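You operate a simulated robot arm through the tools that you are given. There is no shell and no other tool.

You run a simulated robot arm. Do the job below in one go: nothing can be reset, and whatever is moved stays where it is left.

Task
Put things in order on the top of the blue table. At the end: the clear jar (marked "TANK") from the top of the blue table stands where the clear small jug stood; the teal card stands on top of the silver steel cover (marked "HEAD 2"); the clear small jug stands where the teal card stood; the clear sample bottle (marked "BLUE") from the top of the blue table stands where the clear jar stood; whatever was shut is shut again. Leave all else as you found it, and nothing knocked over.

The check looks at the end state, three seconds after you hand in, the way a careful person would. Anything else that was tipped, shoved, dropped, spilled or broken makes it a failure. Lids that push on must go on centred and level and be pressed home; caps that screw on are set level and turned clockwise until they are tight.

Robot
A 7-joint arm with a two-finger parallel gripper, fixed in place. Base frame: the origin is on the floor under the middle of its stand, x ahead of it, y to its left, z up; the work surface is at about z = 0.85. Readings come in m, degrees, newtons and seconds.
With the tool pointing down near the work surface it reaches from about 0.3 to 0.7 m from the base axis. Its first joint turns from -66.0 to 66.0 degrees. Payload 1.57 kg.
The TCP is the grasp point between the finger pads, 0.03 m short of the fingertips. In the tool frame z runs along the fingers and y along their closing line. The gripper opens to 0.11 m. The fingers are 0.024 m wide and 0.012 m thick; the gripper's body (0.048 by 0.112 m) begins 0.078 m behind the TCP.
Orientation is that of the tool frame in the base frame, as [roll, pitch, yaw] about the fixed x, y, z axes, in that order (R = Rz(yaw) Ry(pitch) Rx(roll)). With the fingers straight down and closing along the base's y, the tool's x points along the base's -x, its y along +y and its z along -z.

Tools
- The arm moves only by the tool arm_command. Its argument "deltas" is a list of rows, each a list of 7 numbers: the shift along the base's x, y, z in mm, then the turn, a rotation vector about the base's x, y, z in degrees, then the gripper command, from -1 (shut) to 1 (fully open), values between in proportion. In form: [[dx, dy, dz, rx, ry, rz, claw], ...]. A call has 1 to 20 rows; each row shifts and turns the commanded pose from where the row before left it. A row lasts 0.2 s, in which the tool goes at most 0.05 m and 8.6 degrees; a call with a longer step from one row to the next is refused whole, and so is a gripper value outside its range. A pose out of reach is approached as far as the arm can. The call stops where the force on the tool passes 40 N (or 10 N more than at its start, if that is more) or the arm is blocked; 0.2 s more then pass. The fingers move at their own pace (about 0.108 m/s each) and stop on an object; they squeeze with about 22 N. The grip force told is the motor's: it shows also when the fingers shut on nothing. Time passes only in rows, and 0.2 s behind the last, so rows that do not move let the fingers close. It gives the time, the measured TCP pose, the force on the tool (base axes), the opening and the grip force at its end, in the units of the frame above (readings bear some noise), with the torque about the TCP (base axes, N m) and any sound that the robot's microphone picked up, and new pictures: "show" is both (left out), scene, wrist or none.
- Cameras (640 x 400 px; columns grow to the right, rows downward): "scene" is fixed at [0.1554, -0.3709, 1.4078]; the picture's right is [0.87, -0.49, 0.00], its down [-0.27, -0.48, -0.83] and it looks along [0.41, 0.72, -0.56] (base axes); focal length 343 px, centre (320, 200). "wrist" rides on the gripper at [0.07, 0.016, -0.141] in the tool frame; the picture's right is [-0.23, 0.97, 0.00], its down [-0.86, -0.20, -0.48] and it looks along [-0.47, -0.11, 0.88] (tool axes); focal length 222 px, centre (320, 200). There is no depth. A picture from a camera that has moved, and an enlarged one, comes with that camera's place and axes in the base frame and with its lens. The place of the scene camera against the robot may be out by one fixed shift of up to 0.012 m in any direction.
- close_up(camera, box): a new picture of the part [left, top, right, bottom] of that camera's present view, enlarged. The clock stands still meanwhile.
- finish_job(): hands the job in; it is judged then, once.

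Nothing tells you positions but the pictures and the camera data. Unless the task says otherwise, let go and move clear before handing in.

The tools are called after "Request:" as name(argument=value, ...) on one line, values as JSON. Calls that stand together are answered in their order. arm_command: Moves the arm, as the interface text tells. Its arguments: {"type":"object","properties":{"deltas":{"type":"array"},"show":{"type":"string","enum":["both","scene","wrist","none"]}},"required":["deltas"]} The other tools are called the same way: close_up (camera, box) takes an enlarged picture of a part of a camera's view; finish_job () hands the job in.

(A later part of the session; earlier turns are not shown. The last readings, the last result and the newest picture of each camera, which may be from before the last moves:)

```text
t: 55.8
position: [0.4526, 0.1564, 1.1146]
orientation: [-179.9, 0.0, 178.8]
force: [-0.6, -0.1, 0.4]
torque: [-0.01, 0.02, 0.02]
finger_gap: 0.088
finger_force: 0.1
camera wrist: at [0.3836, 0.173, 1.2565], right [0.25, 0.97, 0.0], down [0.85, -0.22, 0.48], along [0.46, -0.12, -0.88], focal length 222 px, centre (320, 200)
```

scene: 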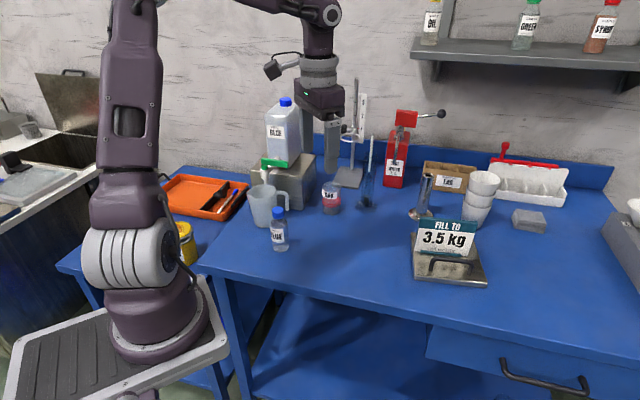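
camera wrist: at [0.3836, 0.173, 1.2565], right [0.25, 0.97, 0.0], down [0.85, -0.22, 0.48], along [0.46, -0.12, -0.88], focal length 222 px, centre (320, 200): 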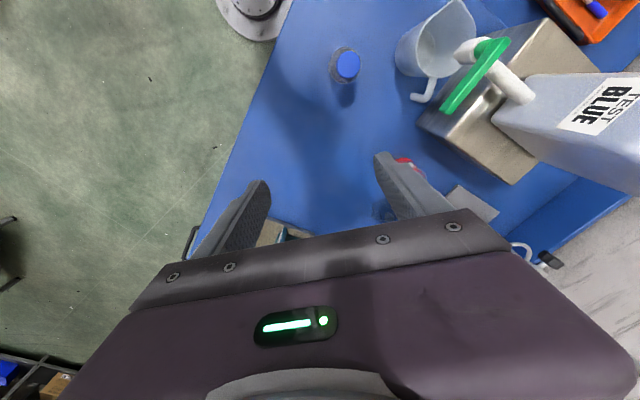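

Natural posture restored. I'll continue the swing to a point just behind and above the jug, then tilt only 22° there.

Request:
arm_command(deltas=[[-13, 31.9, 0, 0, 0, 7.2, 0.6], [-16.7, 31.4, 0, 0, 0, 7.2, 0.6], [-18.8, 29.6, 0, 0, 0, 7.2, 0.6], [-21.9, 28.5, 0, 0, 0, 7.2, 0.6], [-24.7, 25.9, 0, 0, 0, 7.2, 0.6], [0, 0, 0, 4.21, -6.0, 0, 0.6], [0, 0, 0, 4.21, -6.0, 0, 0.6], [0, 0, 0, 4.21, -6.0, 0, 0.6], [0, 0, 0, 0, 0, 0, 0.6]], show="both")

Request:
close_up(camera="wrist", box=[200, 20, 480, 240])

```text
t: 57.8
position: [0.4116, 0.3225, 1.0832]
orientation: [179.4, 22.1, -145.7]
force: [-1.0, 0.0, 0.8]
torque: [-0.01, -0.02, 0.0]
finger_gap: 0.0881
finger_force: 0.0
out of reach, approached as far as the arm can: row 3, 4, 5, 6, 7, 8
camera wrist: at [0.3073, 0.2694, 1.1872], right [-0.38, 0.92, 0.1], down [0.62, 0.18, 0.76], along [0.68, 0.35, -0.64], focal length 222 px, centre (320, 200)
```

scene: 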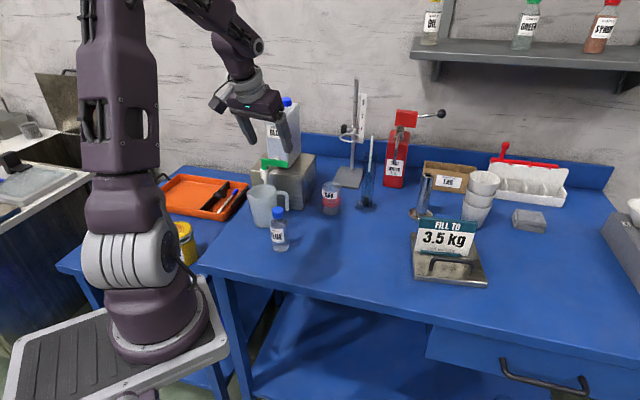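
wrist: 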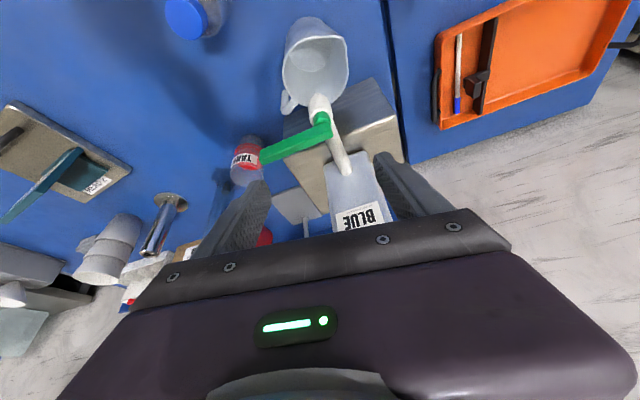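

```text
1.82 times, centred on (340, 130) of wrist
camera zoom: at [0.3073, 0.2694, 1.1872], right [-0.38, 0.92, 0.1], down [0.62, 0.18, 0.76], along [0.68, 0.35, -0.64], focal length 404 px, centre (284, 327)
```

zoom: 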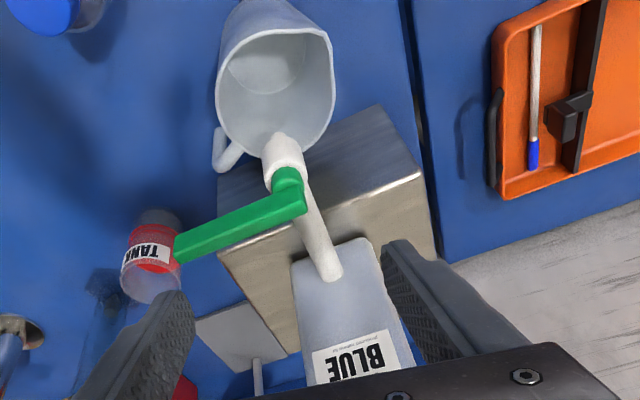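

The first joint ran into its positive limit this time and the gripper drifted over the tap. No contact, but I'll go straight up and back out immediately.

Request:
arm_command(deltas=[[0, 0, 20, 0, 0, 0, 0.6], [0, -5, 20, 0, 0, 0, 0.6], [0, -15, 15, 0, 0, 0, 0.6], [8, -20, 5, -4.21, 6.0, -3, 0.6], [12, -25, 0, -4.21, 6.0, -5, 0.6], [15, -28, 0, -4.21, 6.0, -7, 0.6], [0, 0, 0, 0, 0, 0, 0.6]], show="both")

Request:
close_up(camera="scene", box=[220, 90, 380, 260])

```text
refused: row 5 steps farther than a row can; nothing moved
```

```text
2.35 times, centred on (300, 175) of scene
camera zoom: at [0.1554, -0.3709, 1.4078], right [0.87, -0.49, 0.0], down [-0.27, -0.48, -0.83], along [0.41, 0.72, -0.56], focal length 806 px, centre (367, 259)
```

zoom: 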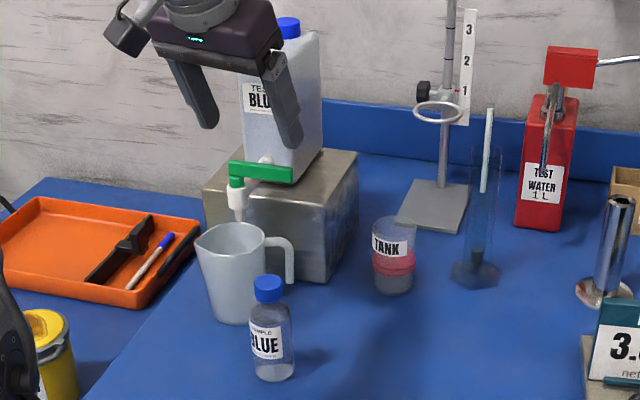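

Nothing moved because one turn was too large; the lever and tank are untouched. I'll resend with smaller turns.

Request:
arm_command(deltas=[[0, 0, 20, 0, 0, 0, 0.6], [0, -5, 20, 0, 0, 0, 0.6], [0, -15, 15, 0, 0, 0, 0.6], [8, -20, 5, -3.2, 4.5, -3, 0.6], [12, -25, 0, -3.2, 4.5, -5, 0.6], [15, -28, 0, -3.2, 4.5, -5, 0.6], [15, -28, 0, -3.0, 4.5, -5, 0.6], [20, -20, 0, 0, 0, -6, 0.6], [20, -20, 0, 0, 0, -6, 0.6], [0, 0, 0, 0, 0, 0, 0.6]], show="both")

```text
t: 60.0
position: [0.5203, 0.1746, 1.1235]
orientation: [-177.0, 0.4, -174.9]
force: [1.0, -0.1, 0.5]
torque: [0.02, 0.05, 0.02]
finger_gap: 0.0881
finger_force: 0.1
out of reach, approached as far as the arm can: row 1, 2, 3
camera wrist: at [0.4485, 0.192, 1.2639], right [0.14, 0.99, -0.05], down [0.86, -0.1, 0.49], along [0.48, -0.11, -0.87], focal length 222 px, centre (320, 200)
```

scene: 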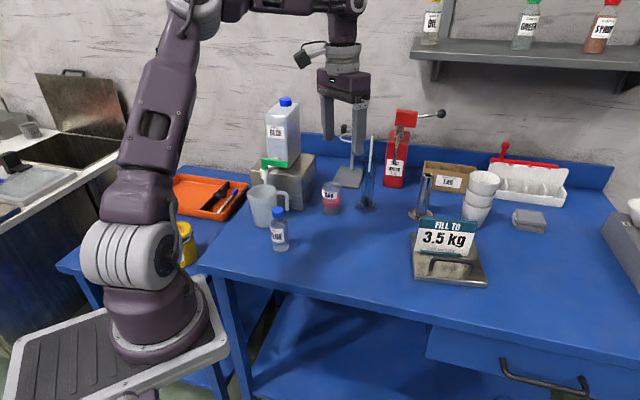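
wrist: 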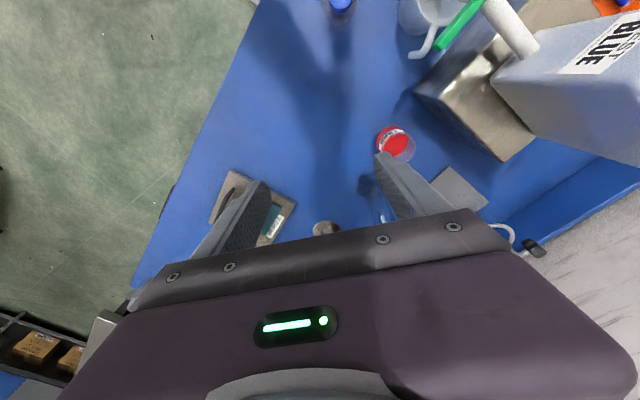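

Clear of the tap. I'll now extend toward the right-front, where the arm is nearly straight and the first joint must line up with the hand, then retract.

Request:
arm_command(deltas=[[28, -25, -12, 0, 0, -5.5, 0.6], [28, -25, -12, 0, 0, -5.5, 0.6], [28, -25, -12, 0, 0, -5.5, 0.6], [28, -25, -12, 0, 0, -5.5, 0.6], [25, -20, -12, 0, 0, 0, 0.6], [0, 0, 0, 0, 0, 0, 0.6]], show="both")

```text
t: 61.4
position: [0.6587, 0.0565, 1.0599]
orientation: [-176.9, 0.4, 163.0]
force: [0.8, 0.1, 0.8]
torque: [-0.02, 0.02, 0.03]
finger_gap: 0.088
finger_force: 0.1
camera wrist: at [0.5976, 0.0999, 1.1996], right [0.5, 0.86, -0.05], down [0.76, -0.41, 0.49], along [0.41, -0.29, -0.87], focal length 222 px, centre (320, 200)
```

scene: 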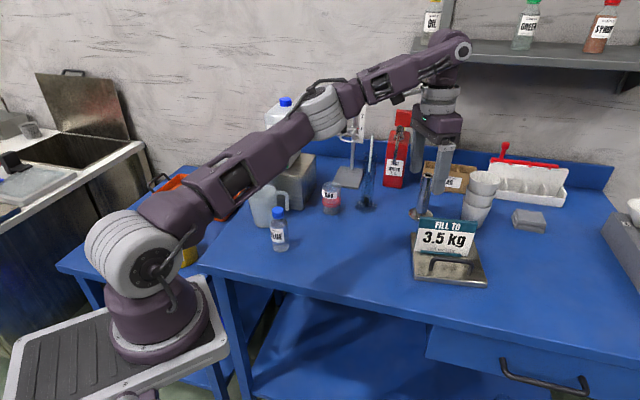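
wrist: 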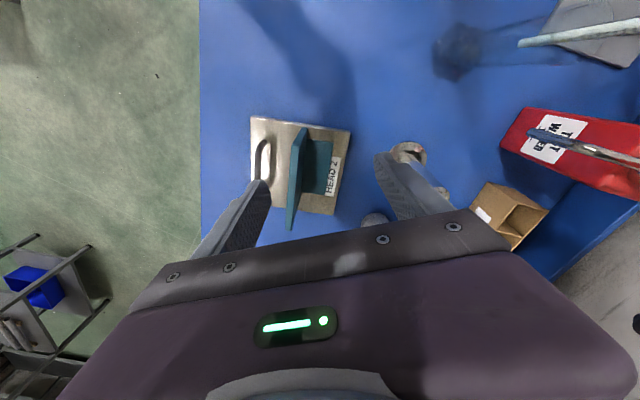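

Extended cleanly with the posture planar. I'll level the tool and retract straight back toward the base.

Request:
arm_command(deltas=[[-20, -1.6, 6, 2.96, -0.9, 0, 0.6], [-32, -2.6, 8, 0, 0, 0, 0.6], [-32, -2.6, 8, 0, 0, 0, 0.6], [-32, -2.6, 8, 0, 0, 0, 0.6], [-32, -2.6, 8, 0, 0, 0, 0.6], [-12, -1, 4, 0, 0, 0, 0.6], [0, 0, 0, 0, 0, 0, 0.6]], show="scene")

```text
t: 63.0
position: [0.4949, 0.0385, 1.1062]
orientation: [-180.0, 0.3, 163.1]
force: [0.3, -0.5, -0.6]
torque: [-0.01, -0.02, 0.02]
finger_gap: 0.0878
finger_force: 0.0
```

scene: 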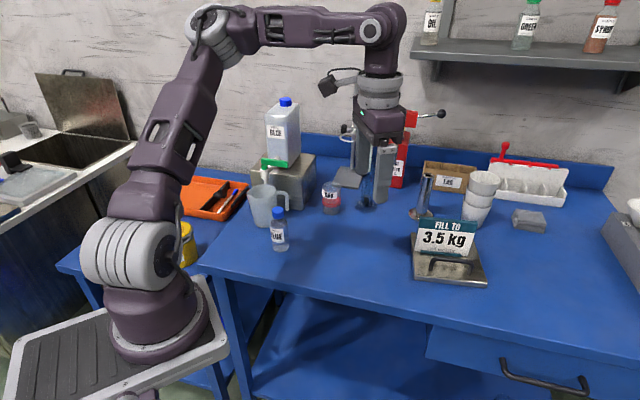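

I'll check the shoulder closely to estimate the first joint's angle.

Request:
close_up(camera="scene", box=[40, 180, 280, 330])

```text
2.67 times, centred on (160, 255) of scene
camera zoom: at [0.1554, -0.3709, 1.4078], right [0.87, -0.49, 0.0], down [-0.27, -0.48, -0.83], along [0.41, 0.72, -0.56], focal length 914 px, centre (747, 53)
```

zoom: 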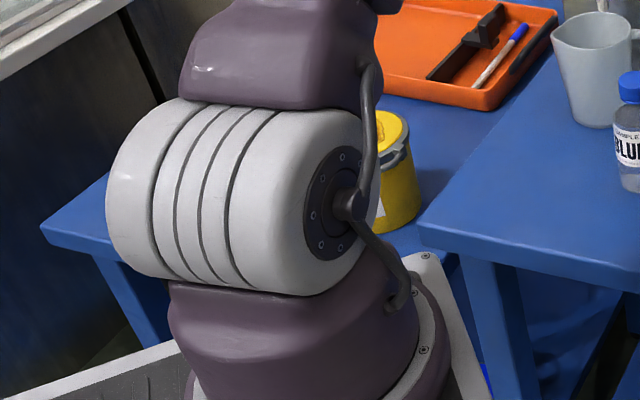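

The first joint reads about 60° here, so swinging left now would saturate again. I'll repeat what worked before: yaw the tool negative, extend over the cover area, and retract.

Request:
arm_command(deltas=[[0, 0, 0, 0, 0, -8, 0.6], [0, 0, 0, 0, 0, -8, 0.6], [0, 0, 0, 0, 0, -8, 0.6], [0, 0, 0, 0, 0, -8, 0.6], [20, -3, -8, 0, 0, -8, 0.6], [30, -3, -12, 0, 0, 0, 0.6], [30, -3, -12, 0, 0, 0, 0.6], [30, -3, -12, 0, 0, 0, 0.6], [30, -3, -12, 0, 0, 0, 0.6], [25, -3, -10, 0, 0, 0, 0.6], [0, 0, 0, 0, 0, 0, 0.6]], show="scene")

Request:
close_up(camera="scene", box=[40, 180, 280, 330])

```text
t: 65.4
position: [0.557, 0.0066, 1.0395]
orientation: [180.0, 0.4, 123.2]
force: [-0.2, 0.0, 0.2]
torque: [0.0, -0.01, 0.0]
finger_gap: 0.0882
finger_force: 0.1
out of reach, approached as far as the arm can: row 6, 7, 8, 9, 10
```

scene: 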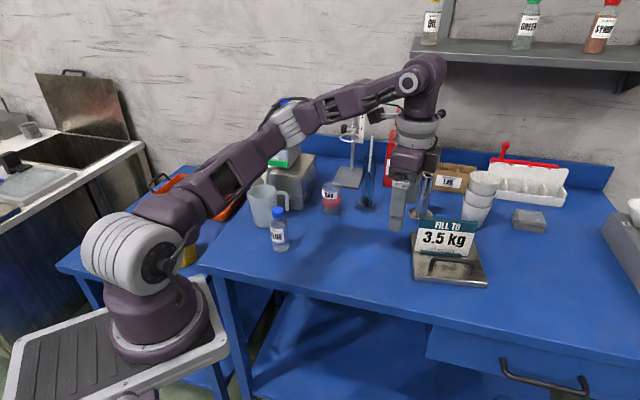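

```text
2.67 times, centred on (160, 255) of scene
camera zoom: at [0.1554, -0.3709, 1.4078], right [0.87, -0.49, 0.0], down [-0.27, -0.48, -0.83], along [0.41, 0.72, -0.56], focal length 914 px, centre (747, 53)
```

zoom: 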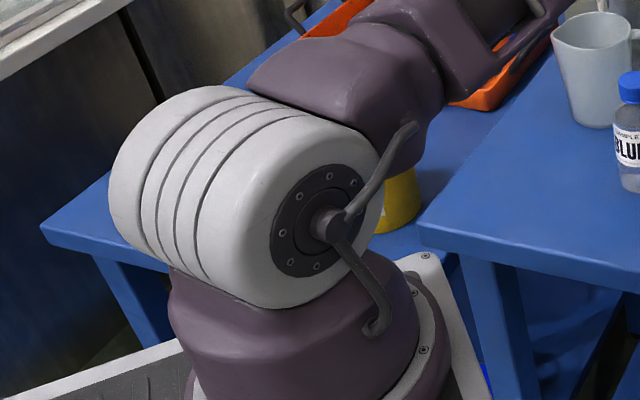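

Wrong direction: the elbow is swinging low to the left. I'll undo that (retract, yaw back), then extend to nearly full reach, where the arm must straighten and the elbow resets.

Request:
arm_command(deltas=[[-15, 6, 15, 0, 0, 0, 0.6], [-15, 6, 15, 0, 0, 0, 0.6], [-15, 8, 15, 0, 0, 4, 0.6], [-15, 8, 15, 0, 0, 8, 0.6], [0, 4, 5, 0, 0, 8, 0.6], [0, 0, 0, 0, 0, 8, 0.6], [0, 0, 0, 0, 0, 8, 0.6], [0, 0, 0, 0, 0, 4, 0.6], [0, 0, 0, 0, 0, 0, 0.6]], show="scene")

Request:
close_up(camera="scene", box=[40, 180, 280, 330])

```text
t: 67.4
position: [0.4986, 0.0355, 1.1045]
orientation: [-179.9, 0.2, 163.2]
force: [-0.1, -0.1, 0.2]
torque: [-0.02, 0.01, 0.03]
finger_gap: 0.0881
finger_force: 0.0
```

scene: 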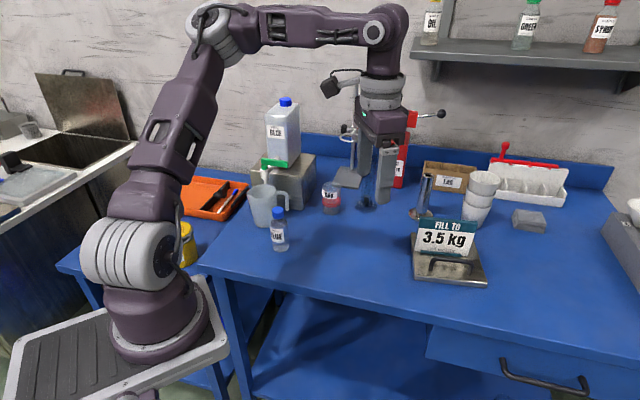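

```text
2.67 times, centred on (160, 255) of scene
camera zoom: at [0.1554, -0.3709, 1.4078], right [0.87, -0.49, 0.0], down [-0.27, -0.48, -0.83], along [0.41, 0.72, -0.56], focal length 914 px, centre (747, 53)
```

zoom: 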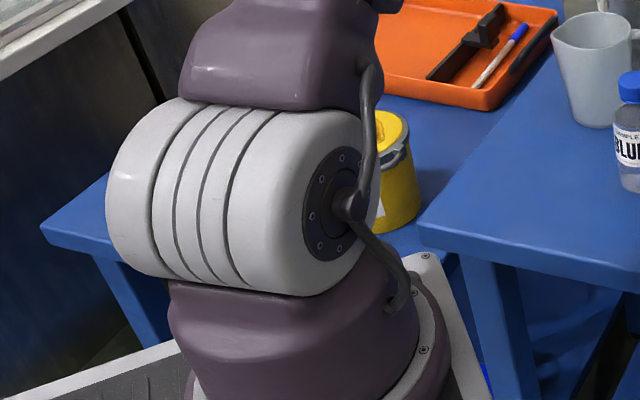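

Same posture as before. Now extending outward at height until the arm straightens.

Request:
arm_command(deltas=[[32, 3, 0, 0, 0, 0, 0.6], [32, 3, 0, 0, 0, 0, 0.6], [32, 3, 0, 0, 0, 0, 0.6], [32, 3, 0, 0, 0, 0, 0.6], [32, 3, 0, 0, 0, 0, 0.6], [25, 2, 0, 0, 0, 0, 0.6], [25, 2, 0, 0, 0, 0, 0.6], [25, 2, 0, 0, 0, 0, 0.6], [0, 0, 0, 0, 0, 0, 0.6]], show="scene")

Request:
close_up(camera="scene", box=[40, 180, 280, 330])

```text
t: 69.4
position: [0.6504, 0.0499, 1.1023]
orientation: [179.9, 0.5, 163.1]
force: [0.2, -0.3, -0.4]
torque: [0.0, -0.02, -0.03]
finger_gap: 0.0881
finger_force: 0.1
out of reach, approached as far as the arm can: row 5, 6, 7, 8
```

scene: 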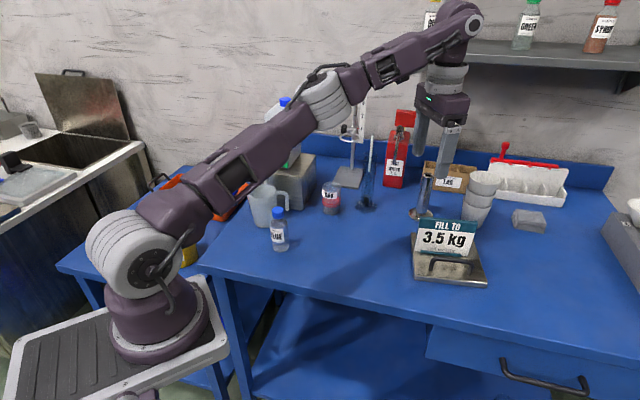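

```text
2.67 times, centred on (160, 255) of scene
camera zoom: at [0.1554, -0.3709, 1.4078], right [0.87, -0.49, 0.0], down [-0.27, -0.48, -0.83], along [0.41, 0.72, -0.56], focal length 914 px, centre (747, 53)
```

zoom: 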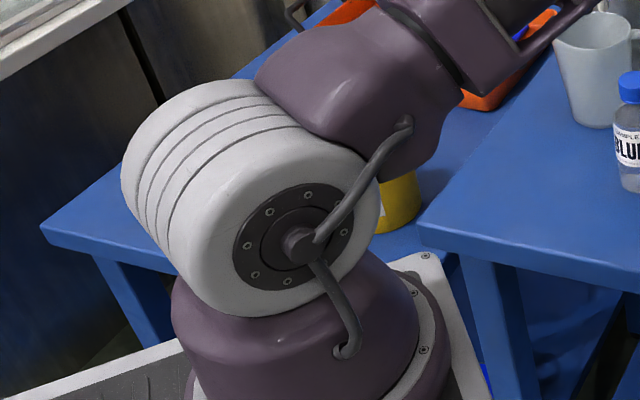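

J1 is now about 28° with the arm nearly straight. I'll test yawing the tool positively here and see how the shoulder responds.

Request:
arm_command(deltas=[[-10, 0, -15, 0, 0, 0, 0.6], [0, 0, -10, 0, 0, 8, 0.6], [0, 0, 0, 0, 0, 8, 0.6], [0, 0, 0, 0, 0, 8, 0.6], [0, 0, 0, 0, 0, 8, 0.6], [0, 0, 0, 0, 0, 8, 0.6], [0, 0, 0, 0, 0, 0, 0.6]], show="scene")

Request:
close_up(camera="scene", box=[40, 180, 280, 330])

```text
t: 71.0
position: [0.6416, 0.0499, 1.0774]
orientation: [179.9, 0.3, -156.8]
force: [0.0, -1.2, 0.1]
torque: [-0.01, -0.01, 0.0]
finger_gap: 0.0882
finger_force: 0.0
```

scene: 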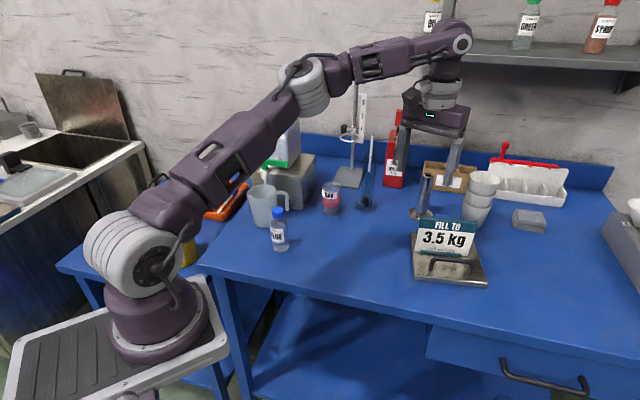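

```text
2.67 times, centred on (160, 255) of scene
camera zoom: at [0.1554, -0.3709, 1.4078], right [0.87, -0.49, 0.0], down [-0.27, -0.48, -0.83], along [0.41, 0.72, -0.56], focal length 914 px, centre (747, 53)
```

zoom: 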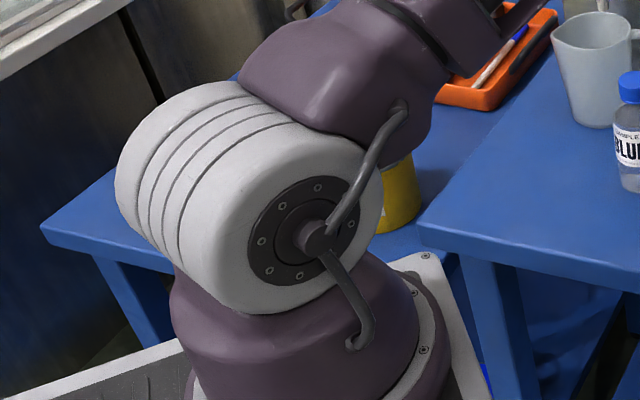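

Yaw while extended barely moves the shoulder. So I'll undo the yaw here, retract, and apply positive yaw close in, where it should pull the first joint down.

Request:
arm_command(deltas=[[0, 0, 0, 0, 0, -8, 0.6], [0, 0, 0, 0, 0, -8, 0.6], [0, 0, 0, 0, 0, -8, 0.6], [0, 0, 0, 0, 0, -8, 0.6], [0, 0, 0, 0, 0, -8, 0.6], [-30, -3, 6, 0, 0, 0, 0.6], [-30, -3, 6, 0, 0, 0, 0.6], [-30, -3, 6, 0, 0, 0, 0.6], [-30, -3, 6, 0, 0, 0, 0.6], [-30, -3, 6, 0, 0, 0, 0.6], [0, 0, 0, 0, 0, 0, 0.6]], show="none")

Request:
close_up(camera="scene", box=[40, 180, 280, 330])

Request:
arm_command(deltas=[[0, 0, 0, 0, 0, 8, 0.6], [0, 0, 0, 0, 0, 8, 0.6], [0, 0, 0, 0, 0, 8, 0.6], [0, 0, 0, 0, 0, 8, 0.6], [0, 0, 0, 0, 0, 8, 0.6], [0, 0, 0, 0, 0, 0, 0.6]], show="scene")

Request:
close_up(camera="scene", box=[40, 180, 280, 330])

```text
t: 73.4
position: [0.4903, 0.0362, 1.1103]
orientation: [179.9, 0.3, 163.1]
force: [0.2, -0.4, 0.7]
torque: [0.01, -0.01, 0.01]
finger_gap: 0.0879
finger_force: 0.1
```

```text
2.67 times, centred on (160, 255) of scene
camera zoom: at [0.1554, -0.3709, 1.4078], right [0.87, -0.49, 0.0], down [-0.27, -0.48, -0.83], along [0.41, 0.72, -0.56], focal length 914 px, centre (747, 53)
```

zoom: 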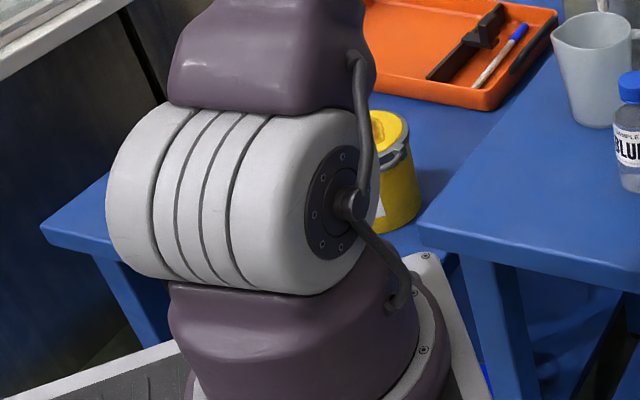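

```text
t: 74.8
position: [0.4921, 0.0377, 1.1086]
orientation: [-180.0, 0.3, -156.7]
force: [-0.3, -1.1, -0.4]
torque: [0.0, 0.03, -0.02]
finger_gap: 0.0882
finger_force: 0.1
```

scene: 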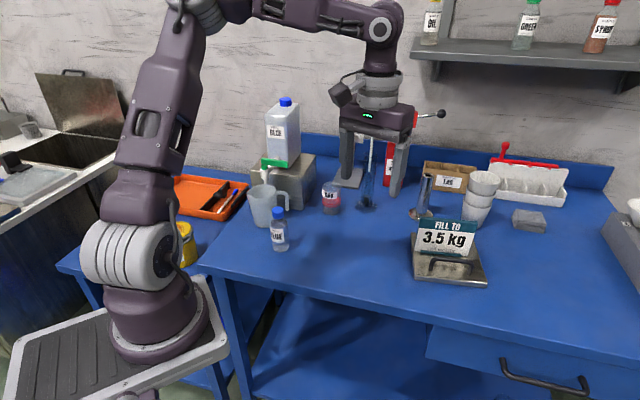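

```text
2.67 times, centred on (160, 255) of scene
camera zoom: at [0.1554, -0.3709, 1.4078], right [0.87, -0.49, 0.0], down [-0.27, -0.48, -0.83], along [0.41, 0.72, -0.56], focal length 914 px, centre (747, 53)
```

zoom: 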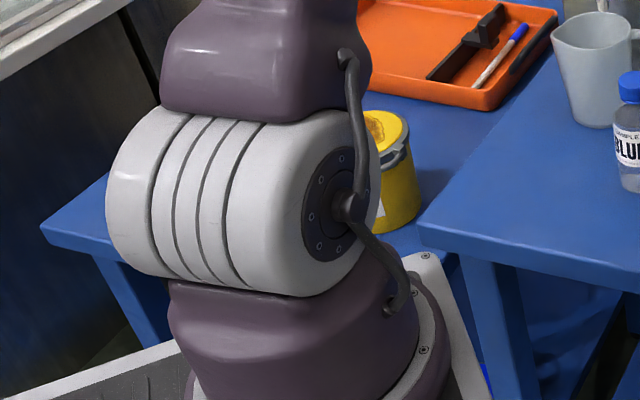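

The upper arm is nearly vertical here, so I can ratchet: push left at height (first joint clamps, the third takes over), then come back right. I'll do that high up, well clear of the tank.

Request:
arm_command(deltas=[[-12, 40.7, 13, 0, 0, 1.5, 0.6], [-16.4, 38.6, 13, 0, 0, 1.5, 0.6], [-20.4, 36.6, 13, 0, 0, 1.5, 0.6], [-23.7, 32.8, 13, 0, 0, 1.5, 0.6], [-26.6, 29.5, 13, 0, 0, 1.5, 0.6], [-29.2, 25.8, 13, 0, 0, 1.5, 0.6], [-31.7, 22.3, 13, 0, 0, 1.5, 0.6], [0, 0, 0, 0, 0, 0, 0.6]], show="scene")

Request:
close_up(camera="scene", box=[40, 180, 280, 330])

```text
t: 76.6
position: [0.4011, 0.272, 1.1942]
orientation: [179.9, 0.3, -146.8]
force: [0.5, -0.5, -0.6]
torque: [0.0, 0.01, 0.01]
finger_gap: 0.088
finger_force: 0.0
out of reach, approached as far as the arm can: row 5, 6, 7
```

scene: 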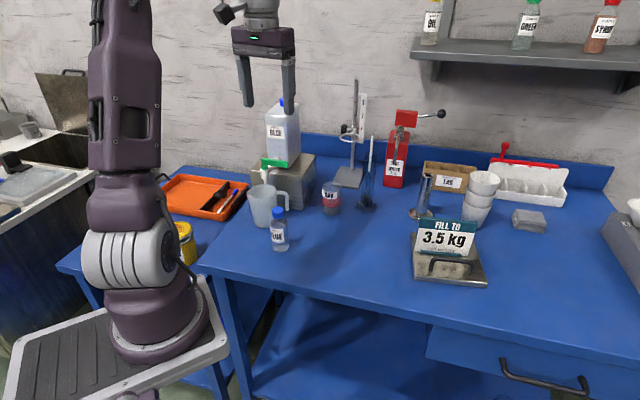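

```text
2.67 times, centred on (160, 255) of scene
camera zoom: at [0.1554, -0.3709, 1.4078], right [0.87, -0.49, 0.0], down [-0.27, -0.48, -0.83], along [0.41, 0.72, -0.56], focal length 914 px, centre (747, 53)
```

zoom: 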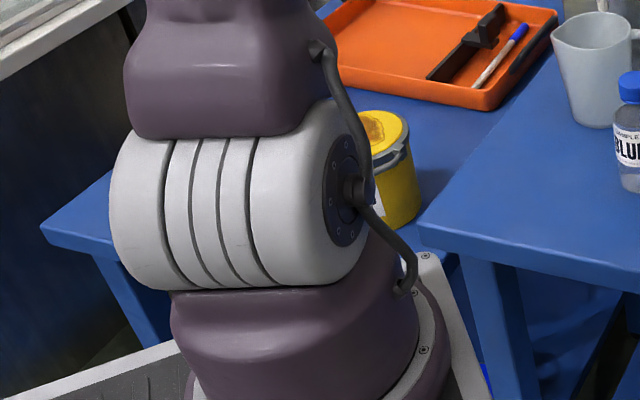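

J1 is clamped at its positive limit while the third joint takes over. I'll push further left to wind the third joint, then come back right.

Request:
arm_command(deltas=[[-25, 5, 3, 0, 0, 2, 0.6], [-25, 5, 3, 0, 0, 2, 0.6], [-25, 5, 3, 0, 0, 2, 0.6], [-25, 5, 3, 0, 0, 2, 0.6], [-25, 5, 3, 0, 0, 2, 0.6], [-25, 5, 3, 0, 0, 2, 0.6], [0, 0, 0, 0, 0, 0, 0.6]], show="scene")

Request:
close_up(camera="scene", box=[40, 180, 280, 330])

```text
t: 78.2
position: [0.3555, 0.3472, 1.2445]
orientation: [179.9, 0.1, -134.4]
force: [0.7, -0.2, 0.9]
torque: [-0.01, 0.01, 0.0]
finger_gap: 0.0884
finger_force: 0.0
out of reach, approached as far as the arm can: row 1, 2, 3, 4, 5, 6
```

scene: 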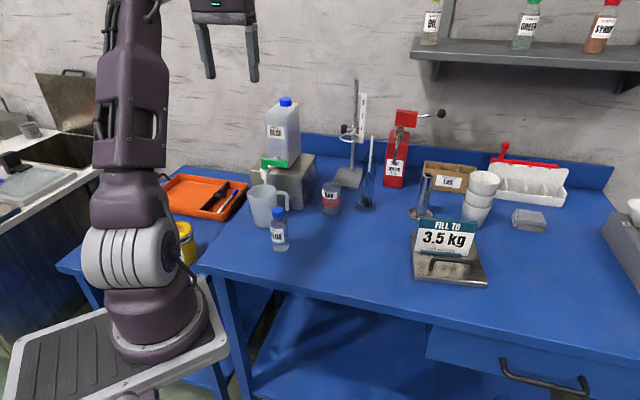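

```text
2.67 times, centred on (160, 255) of scene
camera zoom: at [0.1554, -0.3709, 1.4078], right [0.87, -0.49, 0.0], down [-0.27, -0.48, -0.83], along [0.41, 0.72, -0.56], focal length 914 px, centre (747, 53)
```

zoom: 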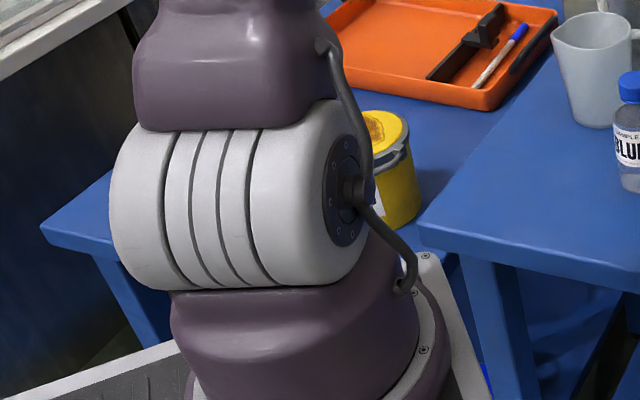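

Now swing back to the right rigidly and see where J1 ends up.

Request:
arm_command(deltas=[[34.1, -28.6, -5, 0, 0, -6, 0.6], [30.6, -32, -10, 0, 0, -6, 0.6], [27.1, -35, -15, 0, 0, -6, 0.6], [23.4, -37.6, -20, 0, 0, -6, 0.6], [0, 0, 0, 0, 0, 0, 0.6]], show="scene")

Request:
close_up(camera="scene", box=[40, 180, 280, 330])

```text
t: 79.4
position: [0.4746, 0.2132, 1.1961]
orientation: [-180.0, 0.4, -158.5]
force: [0.1, 0.5, 0.0]
torque: [0.01, -0.04, 0.02]
finger_gap: 0.0878
finger_force: 0.1
```

scene: 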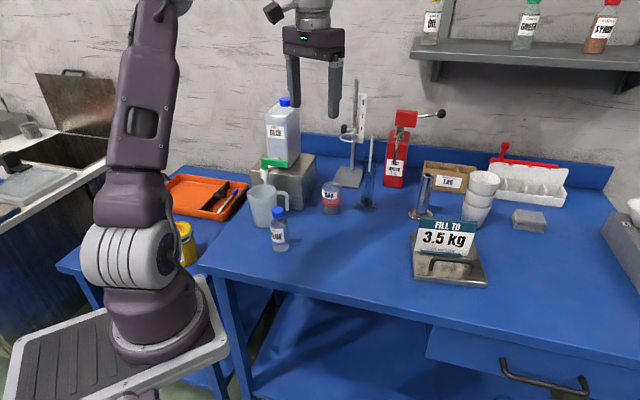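

```text
2.67 times, centred on (160, 255) of scene
camera zoom: at [0.1554, -0.3709, 1.4078], right [0.87, -0.49, 0.0], down [-0.27, -0.48, -0.83], along [0.41, 0.72, -0.56], focal length 914 px, centre (747, 53)
```

zoom: 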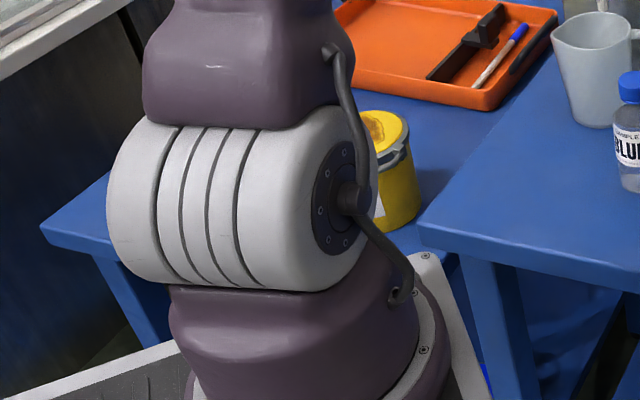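

The solver seems sticky near joint limits. I've worked out a way to reset the elbow: roll the tool about the radial axis one way while high, and back the other way while low. First swing to straight ahead and roll −40° high up.

Request:
arm_command(deltas=[[17.6, -38.4, 0, 0, 0, -5.7, 0.6], [14.4, -39.7, 0, 0, 0, -5.7, 0.6], [10.4, -41, 0, 0, 0, -5.7, 0.6], [6.3, -41.8, 0, 0, 0, -5.7, 0.6], [2.1, -42.3, 0, 0, 0, -5.7, 0.6], [0, 0, 0, -8, 0, 0, 0.6], [0, 0, 0, -8, 0, 0, 0.6], [0, 0, 0, -8, 0, 0, 0.6], [0, 0, 0, -8, 0, 0, 0.6], [0, 0, 0, 0, 0, 0, 0.6]], show="scene")

Request:
close_up(camera="scene", box=[40, 180, 280, 330])

```text
t: 81.6
position: [0.5212, 0.0111, 1.1944]
orientation: [-147.9, 4.0, 174.3]
force: [-0.8, -0.4, -0.2]
torque: [0.02, 0.04, -0.02]
finger_gap: 0.088
finger_force: 0.1
```

scene: 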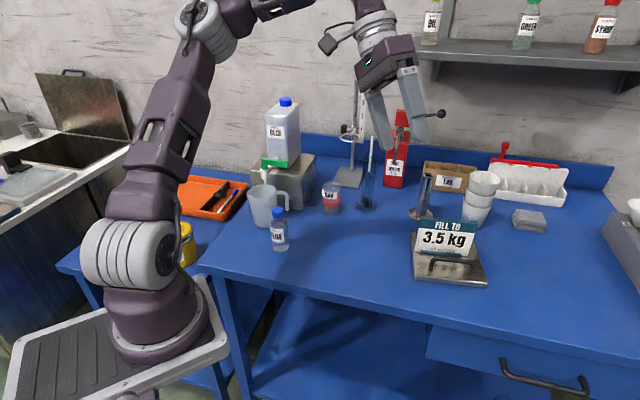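

```text
2.67 times, centred on (160, 255) of scene
camera zoom: at [0.1554, -0.3709, 1.4078], right [0.87, -0.49, 0.0], down [-0.27, -0.48, -0.83], along [0.41, 0.72, -0.56], focal length 914 px, centre (747, 53)
```

zoom: 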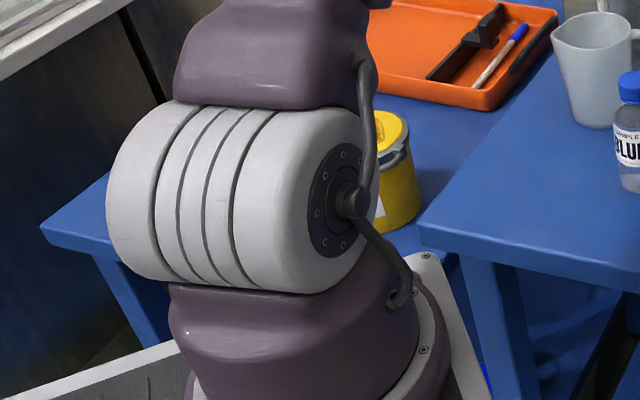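

Now descend straight ahead over the clear table and roll positively while low.

Request:
arm_command(deltas=[[0, 0, -40, 0, 0, 0, 0.6], [0, 0, -40, 0, 0, 0, 0.6], [0, 0, -40, 0, 0, 0, 0.6], [-10, 0, -40, 0, 0, 0, 0.6], [0, 0, 0, 8, 0, 0, 0.6], [0, 0, 0, 8, 0, 0, 0.6], [0, 0, 0, 8, 0, 0, 0.6], [0, 0, 0, 8, 0, 0, 0.6], [0, 0, 0, 8, 0, 0, 0.6], [0, 0, 0, 8, 0, 0, 0.6], [0, 0, 0, 0, 0, 0, 0.6]], show="both")

Request:
close_up(camera="scene", box=[40, 180, 280, 330])

```text
t: 84.0
position: [0.5109, 0.0099, 1.0354]
orientation: [164.0, -1.5, 173.4]
force: [-0.4, 0.2, -0.8]
torque: [-0.03, 0.02, -0.04]
finger_gap: 0.0879
finger_force: 0.0
camera wrist: at [0.4434, -0.0058, 1.1781], right [0.34, 0.9, 0.26], down [0.82, -0.42, 0.38], along [0.46, 0.08, -0.89], focal length 222 px, centre (320, 200)
```

scene: 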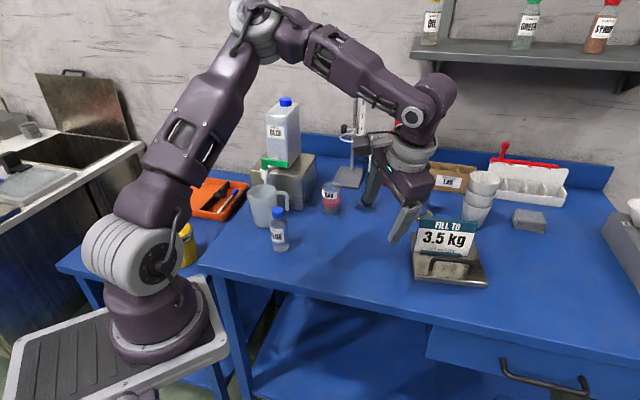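
wrist: 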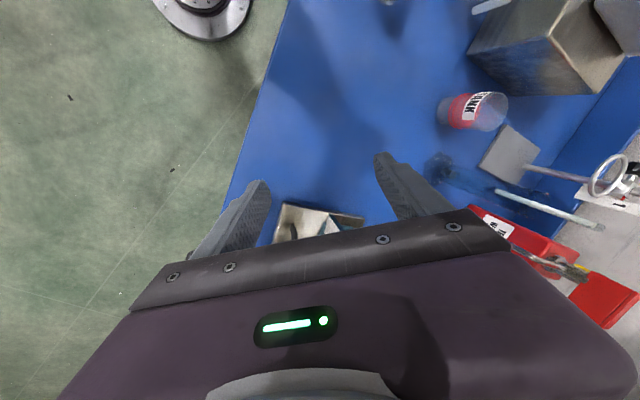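

```text
2.67 times, centred on (160, 255) of scene
camera zoom: at [0.1554, -0.3709, 1.4078], right [0.87, -0.49, 0.0], down [-0.27, -0.48, -0.83], along [0.41, 0.72, -0.56], focal length 914 px, centre (747, 53)
```

zoom: 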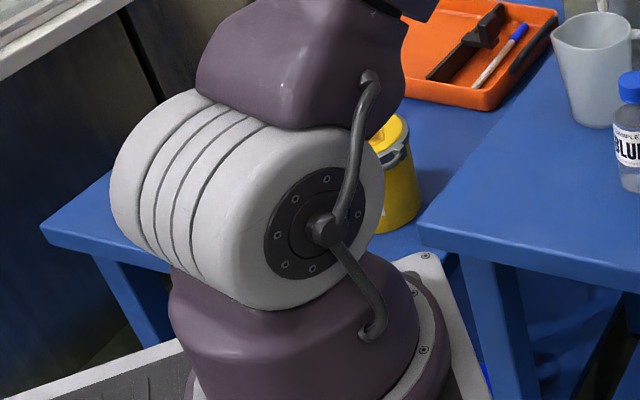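

The shoulder is coming down (about 40° now). I'll continue the roll while low.

Request:
arm_command(deltas=[[0, 0, -5, 8, 0, 0, 0.6], [0, 0, -5, 8, 0, 0, 0.6], [0, 0, 0, 8, 0, 0, 0.6], [0, 0, 0, 8, 0, 0, 0.6], [0, 0, 0, 0, 0, 0, 0.6]], show="scene")

Request:
close_up(camera="scene", box=[40, 180, 280, 330])

```text
t: 85.2
position: [0.5114, 0.0112, 1.028]
orientation: [132.2, -4.8, 175.2]
force: [-0.1, 0.0, -0.3]
torque: [0.04, -0.02, 0.02]
finger_gap: 0.0879
finger_force: 0.0
```

scene: 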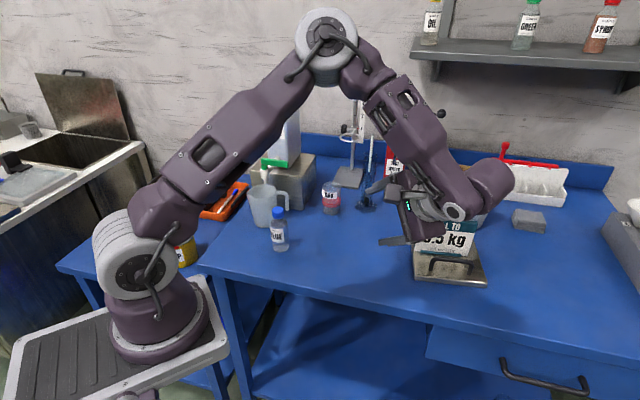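

```text
2.67 times, centred on (160, 255) of scene
camera zoom: at [0.1554, -0.3709, 1.4078], right [0.87, -0.49, 0.0], down [-0.27, -0.48, -0.83], along [0.41, 0.72, -0.56], focal length 914 px, centre (747, 53)
```

zoom: 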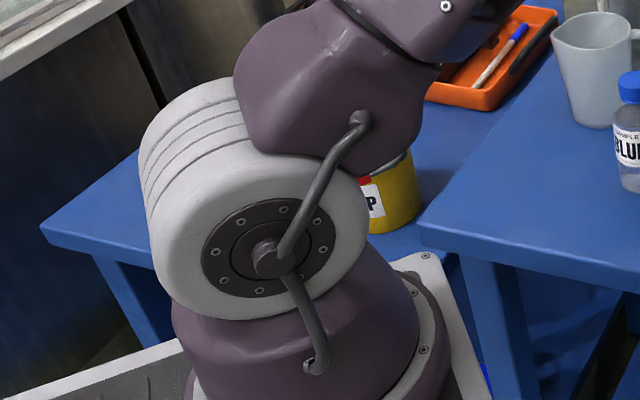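

J1 is down to about 10°. Now rise and take the roll out while high, where it shouldn't push the shoulder back.

Request:
arm_command(deltas=[[-5, 0, 40, 0, 0, 0, 0.6], [-5, 0, 40, 0, 0, 0, 0.6], [-5, 0, 40, 0, 0, 0, 0.6], [-5, 0, 40, 0, 0, 0, 0.6], [0, 0, 0, -8, 0, 0, 0.6], [0, 0, 0, -8, 0, 0, 0.6], [0, 0, 0, -8, 0, 0, 0.6], [0, 0, 0, -8, 0, 0, 0.6], [0, 0, 0, -8, 0, 0, 0.6], [0, 0, 0, -8, 0, 0, 0.6], [0, 0, 0, 0, 0, 0, 0.6]], show="scene")

Request:
close_up(camera="scene", box=[40, 180, 280, 330])

```text
t: 87.6
position: [0.4933, 0.0102, 1.1863]
orientation: [-179.9, 0.5, 173.1]
force: [0.3, -0.6, 0.0]
torque: [-0.01, 0.02, -0.01]
finger_gap: 0.0879
finger_force: 0.0
```

scene: 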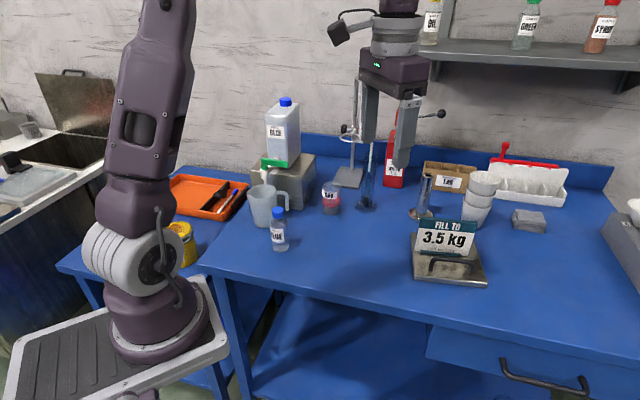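

```text
2.67 times, centred on (160, 255) of scene
camera zoom: at [0.1554, -0.3709, 1.4078], right [0.87, -0.49, 0.0], down [-0.27, -0.48, -0.83], along [0.41, 0.72, -0.56], focal length 914 px, centre (747, 53)
```

zoom: 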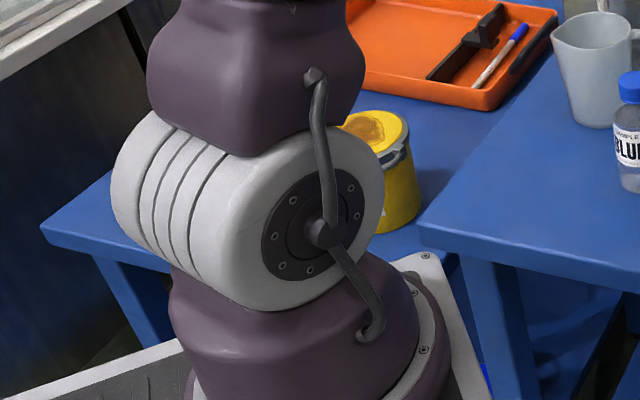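

Better: about 38° with the upper arm nearly vertical. I'll descend here to check what the shoulder does at working height.

Request:
arm_command(deltas=[[-5, 0, -40, 0, 0, 0, 0.6], [-5, 0, -40, 0, 0, 0, 0.6], [-5, 0, -40, 0, 0, 0, 0.6], [-5, 0, -40, 0, 0, 0, 0.6], [0, 0, -20, 0, 0, 0, 0.6], [0, 0, 0, 0, 0, 0, 0.6]], show="scene")

Request:
close_up(camera="scene", box=[40, 180, 280, 330])

```text
t: 89.0
position: [0.4688, 0.01, 1.0034]
orientation: [180.0, 0.4, 173.1]
force: [0.2, -0.8, 0.8]
torque: [-0.01, 0.01, 0.0]
finger_gap: 0.0876
finger_force: 0.2
```

scene: 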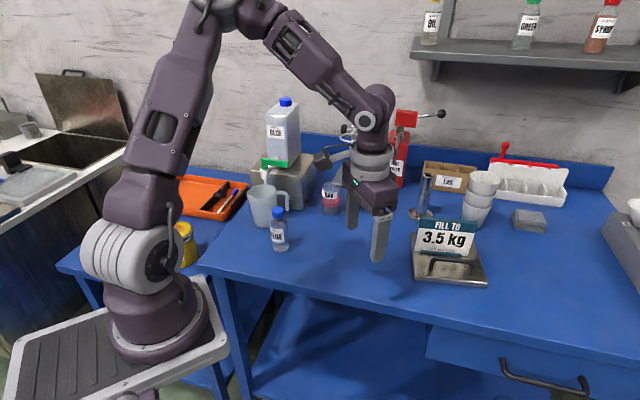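

```text
2.67 times, centred on (160, 255) of scene
camera zoom: at [0.1554, -0.3709, 1.4078], right [0.87, -0.49, 0.0], down [-0.27, -0.48, -0.83], along [0.41, 0.72, -0.56], focal length 914 px, centre (747, 53)
```

zoom: 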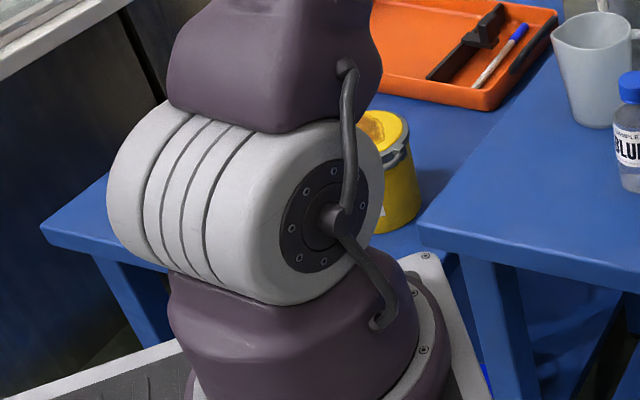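

Still about 47° at working height, so one more roll loop. Rise and roll negative while high.

Request:
arm_command(deltas=[[5, 0, 40, 0, 0, 0, 0.6], [5, 0, 40, 0, 0, 0, 0.6], [5, 0, 40, 0, 0, 0, 0.6], [5, 0, 40, 0, 0, 0, 0.6], [0, 0, 30, 0, 0, 0, 0.6], [0, 0, 0, -8, 0, 0, 0.6], [0, 0, 0, -8, 0, 0, 0.6], [0, 0, 0, -8, 0, 0, 0.6], [0, 0, 0, -8, 0, 0, 0.6], [0, 0, 0, -8, 0, 0, 0.6], [0, 0, 0, 0, 0, 0, 0.6]], show="none")

Request:
arm_command(deltas=[[10, 0, -40, 0, 0, 0, 0.6], [10, 0, -40, 0, 0, 0, 0.6], [10, 0, -40, 0, 0, 0, 0.6], [5, 0, -40, 0, 0, 0, 0.6], [0, 0, -25, 0, 0, 0, 0.6], [0, 0, 0, 8, 0, 0, 0.6], [0, 0, 0, 8, 0, 0, 0.6], [0, 0, 0, 8, 0, 0, 0.6], [0, 0, 0, 8, 0, 0, 0.6], [0, 0, 0, 8, 0, 0, 0.6], [0, 0, 0, 8, 0, 0, 0.6], [0, 0, 0, 8, 0, 0, 0.6], [0, 0, 0, 8, 0, 0, 0.6], [0, 0, 0, 8, 0, 0, 0.6], [0, 0, 0, 8, 0, 0, 0.6], [0, 0, 0, 8, 0, 0, 0.6], [0, 0, 0, 0, 0, 0, 0.6]], show="scene")

Request:
close_up(camera="scene", box=[40, 180, 280, 330])

```text
t: 91.4
position: [0.492, 0.0105, 1.1953]
orientation: [-140.0, 4.7, 174.9]
force: [0.1, -0.7, 0.1]
torque: [-0.03, 0.02, -0.03]
finger_gap: 0.0878
finger_force: 0.0
```

```text
t: 95.0
position: [0.5255, 0.0104, 1.0118]
orientation: [132.2, -5.0, 175.1]
force: [0.2, 0.7, 0.1]
torque: [-0.01, -0.01, -0.05]
finger_gap: 0.0878
finger_force: 0.1
```

scene: 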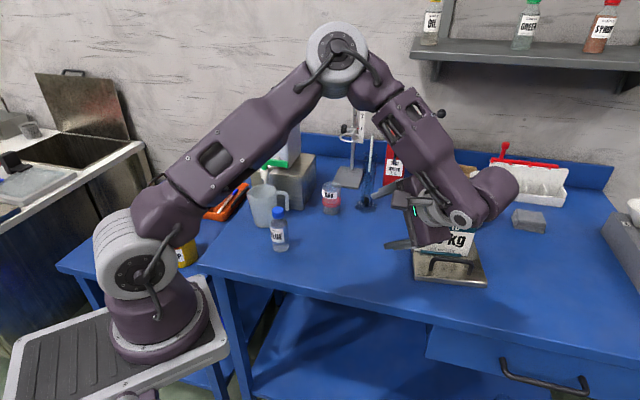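

```text
2.67 times, centred on (160, 255) of scene
camera zoom: at [0.1554, -0.3709, 1.4078], right [0.87, -0.49, 0.0], down [-0.27, -0.48, -0.83], along [0.41, 0.72, -0.56], focal length 914 px, centre (747, 53)
```

zoom: 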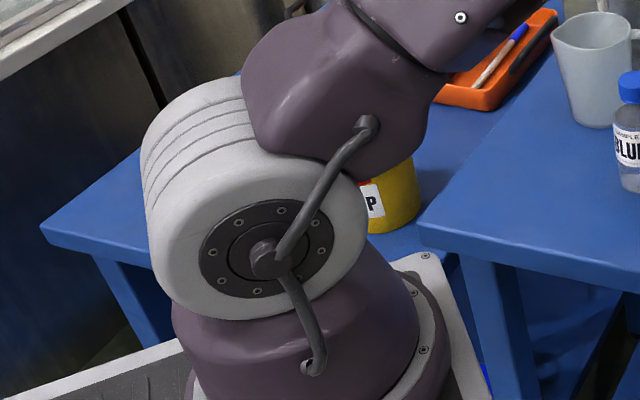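

Same shoulder angle as the first loop, so that loop doesn't accumulate. I'll unroll and instead push to full extension for longer, where the arm must straighten and the first joint must align with the hand.

Request:
arm_command(deltas=[[0, 0, 20, -8, 0, 0, 0.6], [0, 0, 20, -8, 0, 0, 0.6], [0, 0, 20, -8, 0, 0, 0.6], [0, 0, 20, -8, 0, 0, 0.6], [0, 0, 10, -8, 0, 0, 0.6], [0, 0, 0, -8, 0, 0, 0.6], [35, 0, 0, 0, 0, 0, 0.6], [35, 0, 0, 0, 0, 0, 0.6], [35, 0, 0, 0, 0, 0, 0.6], [35, 0, 0, 0, 0, 0, 0.6], [35, 0, 0, 0, 0, 0, 0.6], [35, 0, 0, 0, 0, 0, 0.6], [35, 0, 0, 0, 0, 0, 0.6], [35, 0, 0, 0, 0, 0, 0.6], [0, 0, 0, 0, 0, 0, 0.6]], show="scene")

Request:
close_up(camera="scene", box=[40, 180, 280, 330])

```text
t: 98.2
position: [0.6591, 0.0094, 1.1079]
orientation: [-180.0, 0.4, 173.1]
force: [0.6, -1.0, -0.5]
torque: [-0.02, 0.0, 0.0]
finger_gap: 0.088
finger_force: 0.1
out of reach, approached as far as the arm can: row 10, 11, 12, 13, 14
```

scene: 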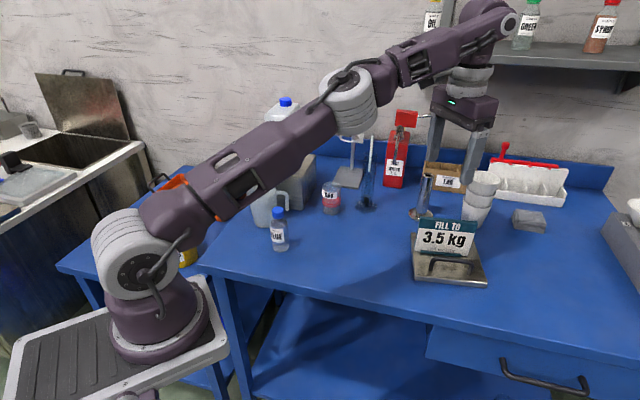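

```text
2.67 times, centred on (160, 255) of scene
camera zoom: at [0.1554, -0.3709, 1.4078], right [0.87, -0.49, 0.0], down [-0.27, -0.48, -0.83], along [0.41, 0.72, -0.56], focal length 914 px, centre (747, 53)
```

zoom: 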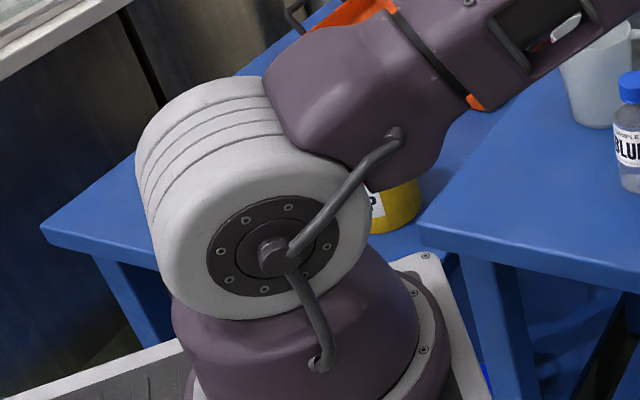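

J1 is about 12° at full extension. Here a roll about the arm axis twists the elbow; I'll roll +48° now, then retract high and remove the roll there.

Request:
arm_command(deltas=[[-8, 0, 0, 8, 0, 0, 0.6], [-4, 0, 0, 8, 0, 0, 0.6], [0, 0, 0, 8, 0, 0, 0.6], [0, 0, 0, 8, 0, 0, 0.6], [0, 0, 0, 8, 0, 0, 0.6], [0, 0, 0, 8, 0, 0, 0.6], [-30, 0, 12, 0, 0, 0, 0.6], [-30, 0, 12, 0, 0, 0, 0.6], [-30, 0, 12, 0, 0, 0, 0.6], [-30, 0, 12, 0, 0, 0, 0.6], [-30, 0, 12, 0, 0, 0, 0.6], [0, 0, 0, 0, 0, 0, 0.6]], show="scene")

Request:
close_up(camera="scene", box=[40, 180, 280, 330])

```text
t: 100.8
position: [0.501, 0.0076, 1.1656]
orientation: [132.3, -4.9, 175.1]
force: [0.2, 0.3, -0.1]
torque: [0.02, 0.01, -0.02]
finger_gap: 0.0878
finger_force: 0.0
```

scene: 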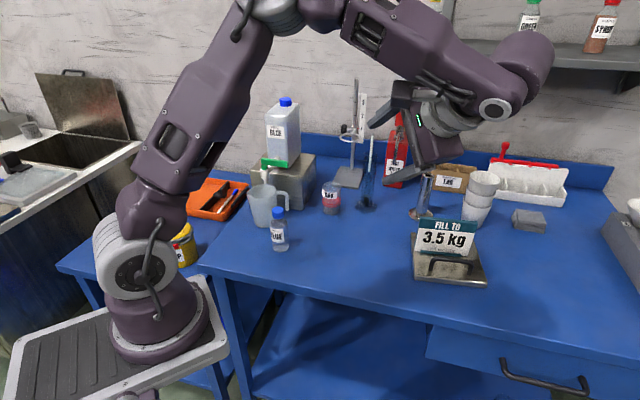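

```text
2.67 times, centred on (160, 255) of scene
camera zoom: at [0.1554, -0.3709, 1.4078], right [0.87, -0.49, 0.0], down [-0.27, -0.48, -0.83], along [0.41, 0.72, -0.56], focal length 914 px, centre (747, 53)
```

zoom: 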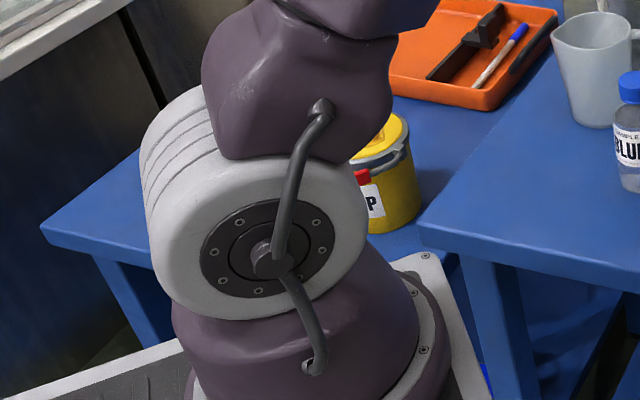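

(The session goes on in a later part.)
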